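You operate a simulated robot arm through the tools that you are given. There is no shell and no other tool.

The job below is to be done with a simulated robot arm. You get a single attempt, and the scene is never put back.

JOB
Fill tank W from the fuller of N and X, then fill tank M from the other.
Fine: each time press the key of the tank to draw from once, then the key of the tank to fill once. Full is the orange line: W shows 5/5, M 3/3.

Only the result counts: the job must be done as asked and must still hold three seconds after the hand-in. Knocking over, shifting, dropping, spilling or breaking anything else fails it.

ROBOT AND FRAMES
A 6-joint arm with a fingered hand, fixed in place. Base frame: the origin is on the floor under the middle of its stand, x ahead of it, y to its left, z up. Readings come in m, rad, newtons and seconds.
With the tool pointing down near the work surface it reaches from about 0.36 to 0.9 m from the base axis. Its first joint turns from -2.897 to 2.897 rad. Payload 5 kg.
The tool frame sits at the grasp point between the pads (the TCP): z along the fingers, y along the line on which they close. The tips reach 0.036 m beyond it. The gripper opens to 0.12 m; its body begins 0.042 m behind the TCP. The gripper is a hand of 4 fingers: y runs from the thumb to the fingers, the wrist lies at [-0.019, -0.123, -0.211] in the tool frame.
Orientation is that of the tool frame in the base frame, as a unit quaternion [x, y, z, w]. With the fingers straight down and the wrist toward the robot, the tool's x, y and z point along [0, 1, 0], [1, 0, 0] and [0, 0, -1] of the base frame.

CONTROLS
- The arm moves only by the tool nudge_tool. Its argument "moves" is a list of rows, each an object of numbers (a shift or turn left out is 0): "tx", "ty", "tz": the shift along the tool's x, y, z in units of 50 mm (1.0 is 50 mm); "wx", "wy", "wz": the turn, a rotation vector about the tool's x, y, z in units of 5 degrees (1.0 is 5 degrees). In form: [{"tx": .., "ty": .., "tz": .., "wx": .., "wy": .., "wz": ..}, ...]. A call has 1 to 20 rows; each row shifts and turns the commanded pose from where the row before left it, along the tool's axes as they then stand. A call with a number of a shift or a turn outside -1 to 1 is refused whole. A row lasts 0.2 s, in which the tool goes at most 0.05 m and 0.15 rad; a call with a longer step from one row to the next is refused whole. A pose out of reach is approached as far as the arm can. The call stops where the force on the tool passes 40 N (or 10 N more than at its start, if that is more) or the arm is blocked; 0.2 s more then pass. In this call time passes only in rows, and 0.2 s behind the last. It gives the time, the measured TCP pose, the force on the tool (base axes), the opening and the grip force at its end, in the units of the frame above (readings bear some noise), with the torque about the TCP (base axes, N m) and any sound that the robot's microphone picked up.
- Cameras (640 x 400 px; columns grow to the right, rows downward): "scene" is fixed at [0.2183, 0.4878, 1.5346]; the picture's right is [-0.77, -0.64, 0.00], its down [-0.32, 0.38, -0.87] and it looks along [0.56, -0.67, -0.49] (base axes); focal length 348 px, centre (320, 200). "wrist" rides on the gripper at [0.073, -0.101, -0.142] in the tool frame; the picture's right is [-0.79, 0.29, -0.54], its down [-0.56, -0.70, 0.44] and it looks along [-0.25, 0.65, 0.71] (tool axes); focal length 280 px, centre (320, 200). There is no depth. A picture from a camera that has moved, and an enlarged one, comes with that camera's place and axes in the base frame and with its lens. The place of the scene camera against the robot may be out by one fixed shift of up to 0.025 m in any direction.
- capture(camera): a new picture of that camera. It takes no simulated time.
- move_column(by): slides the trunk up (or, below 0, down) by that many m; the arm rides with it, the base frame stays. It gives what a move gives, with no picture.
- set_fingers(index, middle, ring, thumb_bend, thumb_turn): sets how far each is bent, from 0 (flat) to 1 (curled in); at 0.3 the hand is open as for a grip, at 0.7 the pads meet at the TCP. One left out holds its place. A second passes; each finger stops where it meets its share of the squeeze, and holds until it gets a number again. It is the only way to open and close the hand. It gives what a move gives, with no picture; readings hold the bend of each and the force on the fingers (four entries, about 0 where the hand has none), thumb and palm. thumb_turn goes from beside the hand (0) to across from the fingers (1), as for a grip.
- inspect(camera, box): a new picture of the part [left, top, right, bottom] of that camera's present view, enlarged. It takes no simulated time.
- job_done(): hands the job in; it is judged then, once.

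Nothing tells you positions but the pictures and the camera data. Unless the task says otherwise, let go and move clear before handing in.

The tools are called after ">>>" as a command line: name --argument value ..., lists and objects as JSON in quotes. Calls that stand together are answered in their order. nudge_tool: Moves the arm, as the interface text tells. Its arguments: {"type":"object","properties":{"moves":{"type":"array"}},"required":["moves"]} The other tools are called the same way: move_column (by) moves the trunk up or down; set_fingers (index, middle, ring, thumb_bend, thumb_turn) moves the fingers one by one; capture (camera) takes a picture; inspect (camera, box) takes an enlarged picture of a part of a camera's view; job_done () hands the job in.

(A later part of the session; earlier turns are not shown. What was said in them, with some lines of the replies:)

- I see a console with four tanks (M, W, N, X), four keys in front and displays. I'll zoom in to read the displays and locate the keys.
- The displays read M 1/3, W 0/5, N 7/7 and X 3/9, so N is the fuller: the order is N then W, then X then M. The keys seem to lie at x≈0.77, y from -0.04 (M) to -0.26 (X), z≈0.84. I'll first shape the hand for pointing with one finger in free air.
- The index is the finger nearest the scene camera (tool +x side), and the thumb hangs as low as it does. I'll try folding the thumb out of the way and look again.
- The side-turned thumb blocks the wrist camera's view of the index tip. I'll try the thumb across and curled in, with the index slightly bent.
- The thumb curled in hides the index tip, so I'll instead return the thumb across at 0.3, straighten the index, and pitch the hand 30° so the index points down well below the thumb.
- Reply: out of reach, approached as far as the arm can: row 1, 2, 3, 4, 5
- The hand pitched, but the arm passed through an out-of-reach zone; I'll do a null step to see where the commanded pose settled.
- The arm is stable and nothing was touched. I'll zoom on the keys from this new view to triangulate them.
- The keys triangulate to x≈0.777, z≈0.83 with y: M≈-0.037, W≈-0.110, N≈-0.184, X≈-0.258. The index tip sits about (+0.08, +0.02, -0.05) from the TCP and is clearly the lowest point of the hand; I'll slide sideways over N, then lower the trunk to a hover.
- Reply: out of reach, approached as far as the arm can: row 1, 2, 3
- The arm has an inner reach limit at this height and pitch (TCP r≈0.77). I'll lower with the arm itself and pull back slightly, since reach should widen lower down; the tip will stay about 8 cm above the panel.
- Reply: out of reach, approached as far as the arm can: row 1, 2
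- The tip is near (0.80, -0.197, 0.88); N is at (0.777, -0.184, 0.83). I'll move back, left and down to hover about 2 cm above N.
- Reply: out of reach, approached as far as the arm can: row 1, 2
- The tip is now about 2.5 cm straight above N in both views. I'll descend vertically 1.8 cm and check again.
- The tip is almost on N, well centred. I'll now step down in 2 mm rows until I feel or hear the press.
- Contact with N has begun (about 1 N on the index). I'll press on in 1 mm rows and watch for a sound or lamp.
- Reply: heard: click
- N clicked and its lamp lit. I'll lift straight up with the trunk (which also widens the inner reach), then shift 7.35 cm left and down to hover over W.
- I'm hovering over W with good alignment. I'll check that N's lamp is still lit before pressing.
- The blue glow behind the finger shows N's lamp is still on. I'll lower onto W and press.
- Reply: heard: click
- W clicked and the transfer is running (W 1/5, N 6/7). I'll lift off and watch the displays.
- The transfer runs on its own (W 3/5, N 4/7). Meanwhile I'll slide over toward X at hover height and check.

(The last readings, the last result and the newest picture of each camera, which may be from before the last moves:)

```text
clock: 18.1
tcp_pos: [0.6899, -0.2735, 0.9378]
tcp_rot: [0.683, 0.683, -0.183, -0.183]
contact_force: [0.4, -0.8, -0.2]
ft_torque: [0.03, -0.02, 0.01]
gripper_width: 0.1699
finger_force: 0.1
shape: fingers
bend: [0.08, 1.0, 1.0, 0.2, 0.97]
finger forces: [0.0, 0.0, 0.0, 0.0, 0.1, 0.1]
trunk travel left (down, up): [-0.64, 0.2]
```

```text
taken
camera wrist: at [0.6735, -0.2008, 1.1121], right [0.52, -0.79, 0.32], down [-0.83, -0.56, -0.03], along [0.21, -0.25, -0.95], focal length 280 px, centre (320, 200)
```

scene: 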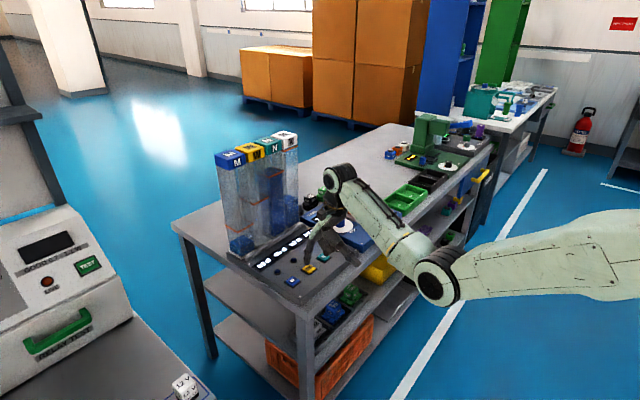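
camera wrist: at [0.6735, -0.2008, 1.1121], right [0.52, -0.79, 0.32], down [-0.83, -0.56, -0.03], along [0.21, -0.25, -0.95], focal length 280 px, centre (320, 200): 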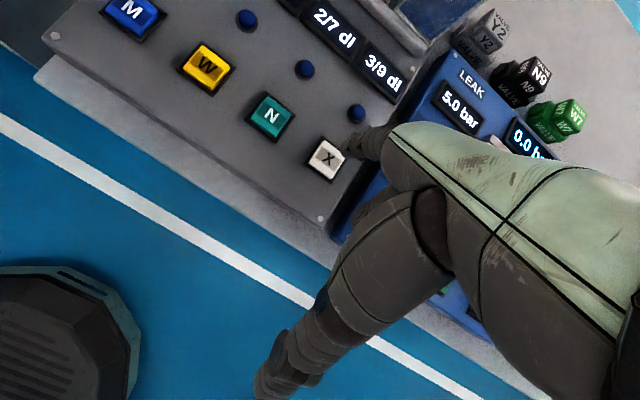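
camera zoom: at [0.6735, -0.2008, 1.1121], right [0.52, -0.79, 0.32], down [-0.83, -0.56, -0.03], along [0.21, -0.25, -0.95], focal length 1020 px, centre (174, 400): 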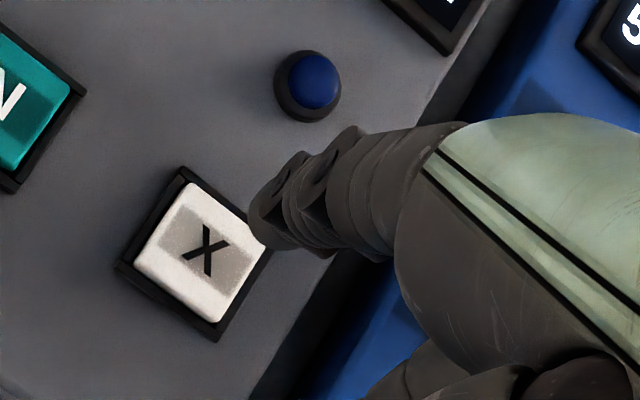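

W reads 5/5, N 2/7 and the lamps are off. X lies about 4 mm left of the finger line, so I'll trim and descend 3 cm over X, then check.

>>> nudge_tool --moves '[{"tx": 0.07, "ty": 0.1, "tz": 0.173}, {"ty": 0.1, "tz": 0.173}, {"ty": 0.1, "tz": 0.173}]'

>>> inspect --camera "scene" --box '[280, 180, 410, 290]'

>>> inspect --camera "wrist" --box '[280, 90, 440, 200]'

```text
clock: 18.9
tcp_pos: [0.6883, -0.2664, 0.9061]
tcp_rot: [0.682, 0.684, -0.183, -0.183]
contact_force: [0.7, 0.4, -0.2]
ft_torque: [0.01, 0.02, 0.02]
gripper_width: 0.1703
finger_force: 0.1
shape: fingers
bend: [0.08, 1.0, 1.0, 0.2, 0.97]
finger forces: [0.1, 0.1, 0.0, 0.0, 0.0, 0.1]
trunk travel left (down, up): [-0.64, 0.2]
```

```text
3.64 times, centred on (345, 235) of scene
camera zoom: at [0.2183, 0.4878, 1.5346], right [-0.77, -0.64, 0.0], down [-0.32, 0.38, -0.87], along [0.56, -0.67, -0.49], focal length 1264 px, centre (229, 73)
```

zoom: 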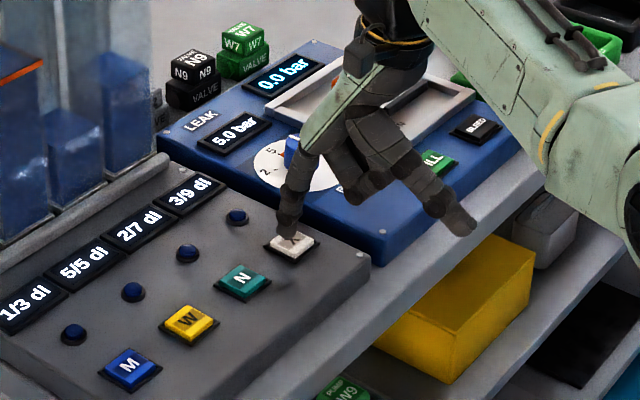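

```text
3.64 times, centred on (360, 145) of wrist
camera zoom: at [0.6728, -0.1939, 1.0806], right [0.52, -0.79, 0.33], down [-0.83, -0.56, -0.03], along [0.21, -0.25, -0.94], focal length 1020 px, centre (174, 400)
```

zoom: 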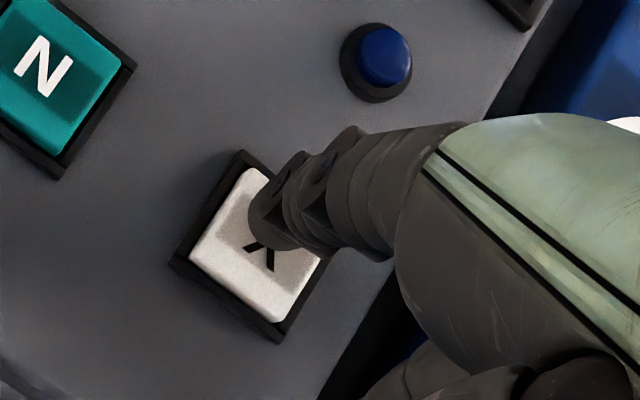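

Alignment on X is good. Pressing down in small rows.

>>> nudge_tool --moves '[{"ty": 0.02, "tz": 0.0346}, {"ty": 0.02, "tz": 0.0346}, {"ty": 0.02, "tz": 0.0346}, {"ty": 0.01, "tz": 0.0173}, {"ty": 0.01, "tz": 0.0173}]'

>>> inspect --camera "scene" --box '[280, 180, 410, 290]'

```text
clock: 20.1
tcp_pos: [0.6892, -0.2663, 0.8992]
tcp_rot: [0.683, 0.683, -0.183, -0.184]
contact_force: [0.6, -0.1, 1.9]
ft_torque: [0.05, -0.2, 0.0]
gripper_width: 0.1705
finger_force: 1.2
shape: fingers
bend: [0.08, 1.0, 1.0, 0.2, 0.97]
finger forces: [1.7, 0.1, 0.0, 0.1, 0.1, 0.1]
trunk travel left (down, up): [-0.64, 0.2]
heard: click
```

```text
3.64 times, centred on (345, 235) of scene
camera zoom: at [0.2183, 0.4878, 1.5346], right [-0.77, -0.64, 0.0], down [-0.32, 0.38, -0.87], along [0.56, -0.67, -0.49], focal length 1264 px, centre (229, 73)
```

zoom: 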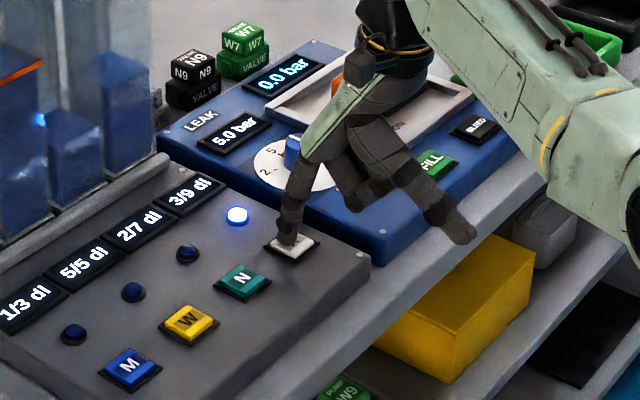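

X clicked and its lamp is lit. I'll lift 4 cm and slide left over M.

>>> nudge_tool --moves '[{"ty": -0.2, "tz": -0.346}, {"ty": -0.2, "tz": -0.346}, {"tx": 0.728}, {"tx": 0.728}, {"tx": 0.728}, {"tx": 0.728}, {"tx": 0.728}, {"tx": 0.728}]'

>>> inspect --camera "scene" --box '[230, 190, 360, 300]'

>>> inspect --camera "wrist" --box '[280, 90, 440, 200]'

```text
clock: 21.9
tcp_pos: [0.6905, -0.0488, 0.9384]
tcp_rot: [0.683, 0.683, -0.184, -0.182]
contact_force: [-0.5, 0.4, 1.0]
ft_torque: [-0.02, 0.0, 0.0]
gripper_width: 0.1704
finger_force: 0.1
shape: fingers
bend: [0.08, 1.0, 1.0, 0.2, 0.97]
finger forces: [0.0, 0.0, 0.1, 0.1, 0.0, 0.0]
trunk travel left (down, up): [-0.64, 0.2]
```

```text
3.64 times, centred on (295, 245) of scene
camera zoom: at [0.2183, 0.4878, 1.5346], right [-0.77, -0.64, 0.0], down [-0.32, 0.38, -0.87], along [0.56, -0.67, -0.49], focal length 1264 px, centre (411, 36)
```

zoom: 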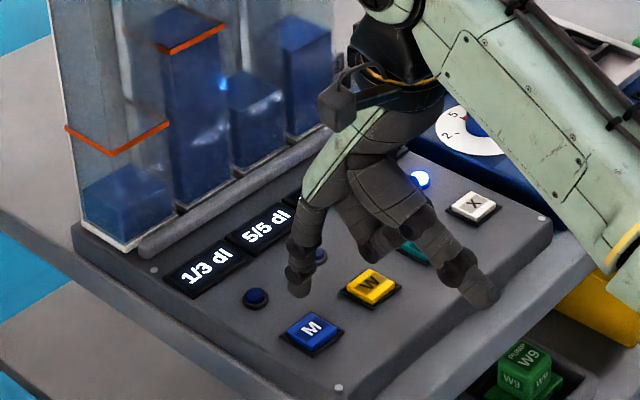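

```text
3.64 times, centred on (360, 145) of wrist
camera zoom: at [0.6745, 0.0244, 1.1127], right [0.52, -0.79, 0.33], down [-0.83, -0.56, -0.03], along [0.21, -0.25, -0.94], focal length 1020 px, centre (174, 400)
```

zoom: 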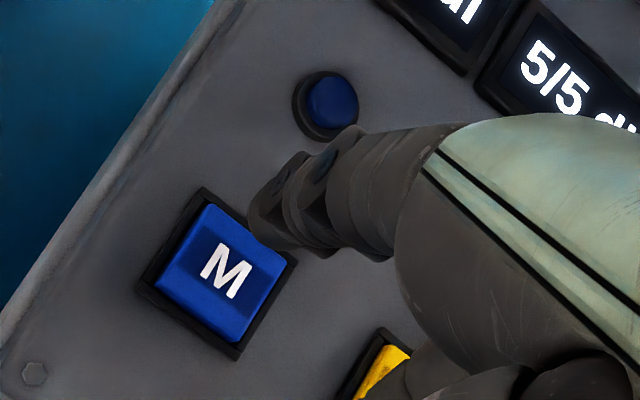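

X's lamp is still lit. M is about 3 mm nearer and 4 mm to the right of the finger line; I'll trim that and descend 3 cm.

>>> nudge_tool --moves '[{"tx": -0.085, "ty": 0.045, "tz": 0.204}, {"ty": 0.1, "tz": 0.173}, {"ty": 0.1, "tz": 0.173}]'

>>> inspect --camera "scene" --box '[230, 190, 360, 300]'

>>> inspect --camera "wrist" --box '[280, 90, 440, 200]'

```text
clock: 22.7
tcp_pos: [0.6869, -0.0538, 0.9088]
tcp_rot: [0.683, 0.684, -0.183, -0.181]
contact_force: [0.8, -0.7, -0.2]
ft_torque: [0.01, -0.01, 0.0]
gripper_width: 0.1701
finger_force: 0.1
shape: fingers
bend: [0.08, 1.0, 1.0, 0.2, 0.97]
finger forces: [0.0, 0.0, 0.0, 0.0, 0.1, 0.0]
trunk travel left (down, up): [-0.64, 0.2]
```

```text
3.64 times, centred on (295, 245) of scene
camera zoom: at [0.2183, 0.4878, 1.5346], right [-0.77, -0.64, 0.0], down [-0.32, 0.38, -0.87], along [0.56, -0.67, -0.49], focal length 1264 px, centre (411, 36)
```

zoom: 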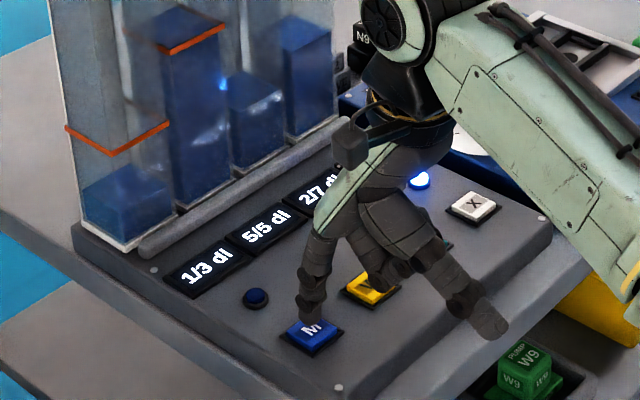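

```text
3.64 times, centred on (360, 145) of wrist
camera zoom: at [0.6704, 0.0184, 1.0827], right [0.52, -0.79, 0.33], down [-0.83, -0.56, -0.03], along [0.21, -0.25, -0.95], focal length 1020 px, centre (174, 400)
```

zoom: 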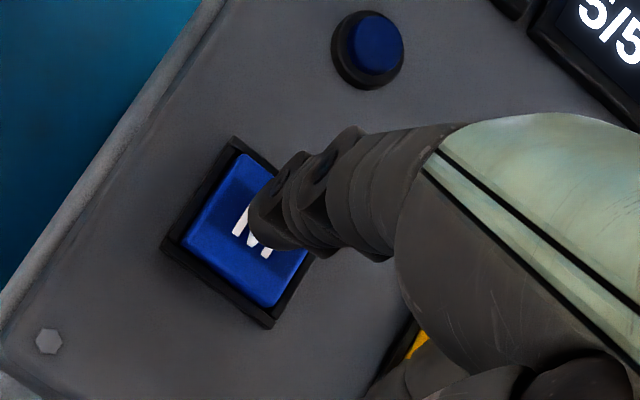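

Alignment on M is good and X's lamp is still lit. Pressing M in small rows.

>>> nudge_tool --moves '[{"ty": 0.02, "tz": 0.0346}, {"ty": 0.02, "tz": 0.0346}, {"ty": 0.02, "tz": 0.0346}, {"ty": 0.02, "tz": 0.0346}, {"ty": 0.01, "tz": 0.0173}, {"ty": 0.01, "tz": 0.0173}]'

>>> inspect --camera "scene" --box '[230, 190, 360, 300]'

```text
clock: 24.1
tcp_pos: [0.6849, -0.0534, 0.9004]
tcp_rot: [0.682, 0.684, -0.183, -0.183]
contact_force: [0.5, 1.1, 1.5]
ft_torque: [0.03, -0.14, -0.02]
gripper_width: 0.1704
finger_force: 0.5
shape: fingers
bend: [0.08, 1.0, 1.0, 0.2, 0.97]
finger forces: [1.4, 0.0, 0.1, 0.1, 0.1, 0.1]
trunk travel left (down, up): [-0.64, 0.2]
```

```text
3.64 times, centred on (295, 245) of scene
camera zoom: at [0.2183, 0.4878, 1.5346], right [-0.77, -0.64, 0.0], down [-0.32, 0.38, -0.87], along [0.56, -0.67, -0.49], focal length 1264 px, centre (411, 36)
```

zoom: 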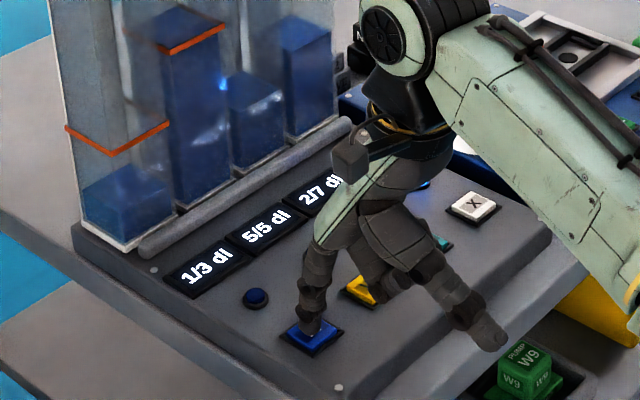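

Contact on M but no click yet (1.4 N). I'll go down another millimetre at a time.

>>> nudge_tool --moves '[{"ty": 0.01, "tz": 0.0173}]'

```text
clock: 24.5
tcp_pos: [0.6858, -0.0531, 0.8982]
tcp_rot: [0.683, 0.683, -0.182, -0.182]
contact_force: [0.1, -0.6, 1.4]
ft_torque: [0.01, -0.19, -0.01]
gripper_width: 0.1708
finger_force: 1.2
shape: fingers
bend: [0.08, 1.0, 1.0, 0.2, 0.97]
finger forces: [2.1, 0.0, 0.0, 0.0, 0.0, 0.0]
trunk travel left (down, up): [-0.64, 0.2]
heard: click
```

M clicked. I'll check that the transfer is running, then lift off.

>>> inspect --camera "scene" --box '[230, 190, 360, 300]'

>>> nudge_tool --moves '[{"ty": -0.2, "tz": -0.346}, {"ty": -0.2, "tz": -0.346}, {"ty": -0.4, "tz": -0.692}]'

>>> inspect --camera "scene" --box '[230, 190, 360, 300]'

```text
3.64 times, centred on (295, 245) of scene
camera zoom: at [0.2183, 0.4878, 1.5346], right [-0.77, -0.64, 0.0], down [-0.32, 0.38, -0.87], along [0.56, -0.67, -0.49], focal length 1264 px, centre (411, 36)
```

zoom: 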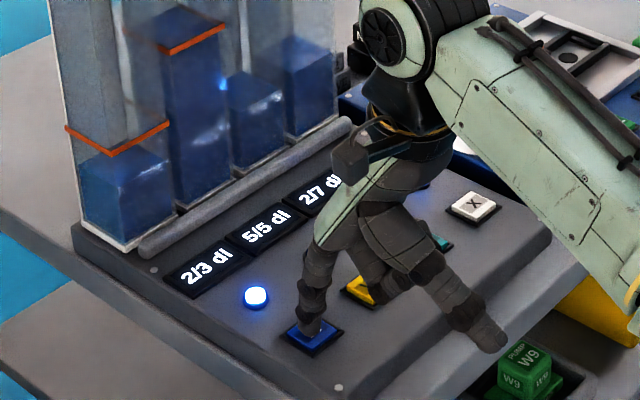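

```text
clock: 25.3
tcp_pos: [0.6857, -0.0528, 0.9792]
tcp_rot: [0.683, 0.683, -0.183, -0.183]
contact_force: [-0.8, 1.1, -0.5]
ft_torque: [0.01, 0.0, 0.03]
gripper_width: 0.1702
finger_force: 0.1
shape: fingers
bend: [0.08, 1.0, 1.0, 0.2, 0.97]
finger forces: [0.0, 0.0, 0.0, 0.1, 0.0, 0.0]
trunk travel left (down, up): [-0.64, 0.2]
```

```text
3.64 times, centred on (295, 245) of scene
camera zoom: at [0.2183, 0.4878, 1.5346], right [-0.77, -0.64, 0.0], down [-0.32, 0.38, -0.87], along [0.56, -0.67, -0.49], focal length 1264 px, centre (411, 36)
```

zoom: 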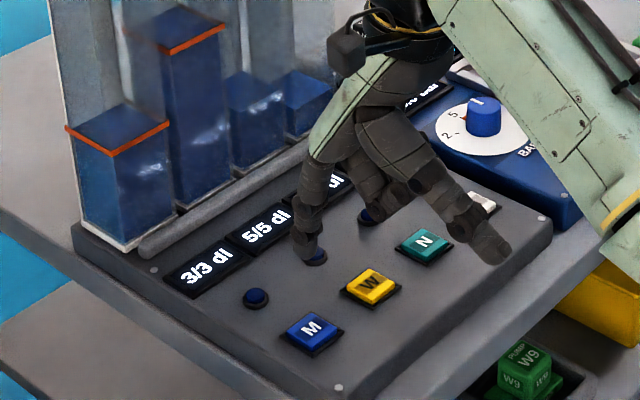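

M reads 3/3 and W 5/5, and the visible lamps are off. I'll raise the hand clear and take a last look.

>>> move_column --by 0.15

>>> inspect --camera "scene" --box '[200, 130, 400, 300]'

>>> capture --camera "wrist"

>>> capture --camera "scene"

```text
clock: 27.0
tcp_pos: [0.6857, -0.0532, 1.1269]
tcp_rot: [0.683, 0.683, -0.183, -0.183]
contact_force: [1.1, 0.0, -0.3]
ft_torque: [-0.03, 0.01, 0.05]
gripper_width: 0.1702
finger_force: 0.1
shape: fingers
bend: [0.08, 1.0, 1.0, 0.2, 0.97]
finger forces: [0.0, 0.0, 0.1, 0.0, 0.0, 0.1]
trunk travel left (down, up): [-0.79, 0.05]
```

```text
2.35 times, centred on (300, 215) of scene
camera zoom: at [0.2183, 0.4878, 1.5346], right [-0.77, -0.64, 0.0], down [-0.32, 0.38, -0.87], along [0.56, -0.67, -0.49], focal length 818 px, centre (367, 165)
```

zoom: 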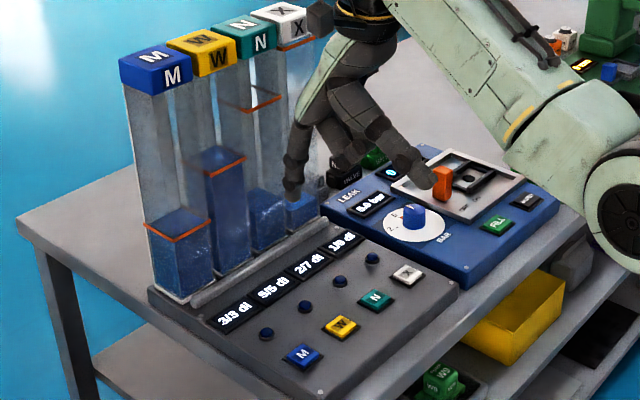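

```text
taken
camera wrist: at [0.67, 0.0204, 1.3017], right [0.52, -0.79, 0.33], down [-0.83, -0.56, -0.03], along [0.21, -0.25, -0.94], focal length 280 px, centre (320, 200)
```

wrist: 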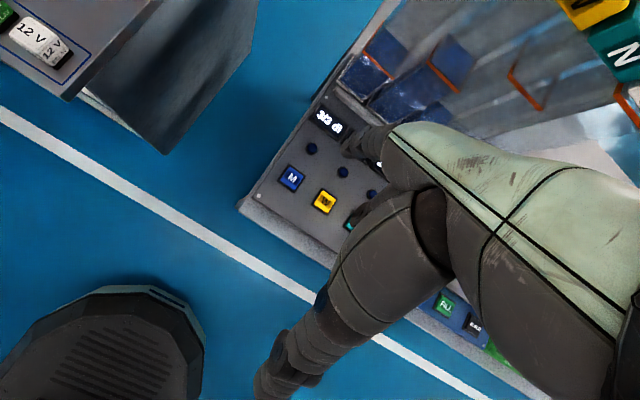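

```text
taken
```

scene: 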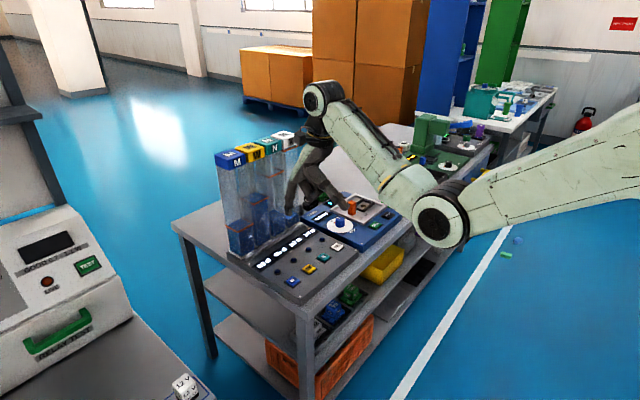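

The displays read M 3/3, W 5/5, N 2/7 and X 1/9, all lamps are off, nothing has been disturbed and the hand is clear. I'm handing in.

>>> job_done

```text
The job is handed in.
```

Both tanks are full and the job is handed in. W reads 5/5, filled from N (the fuller at 7/7 against X's 3/9), and M reads 3/3, filled from X.

I pressed each key once, in the order N, W, X, M, and heard a single click for each. N was left at 2/7 and X at 1/9. In the last pictures all four lamps were off, nothing else had been touched or shifted, and the hand was raised clear of the console.
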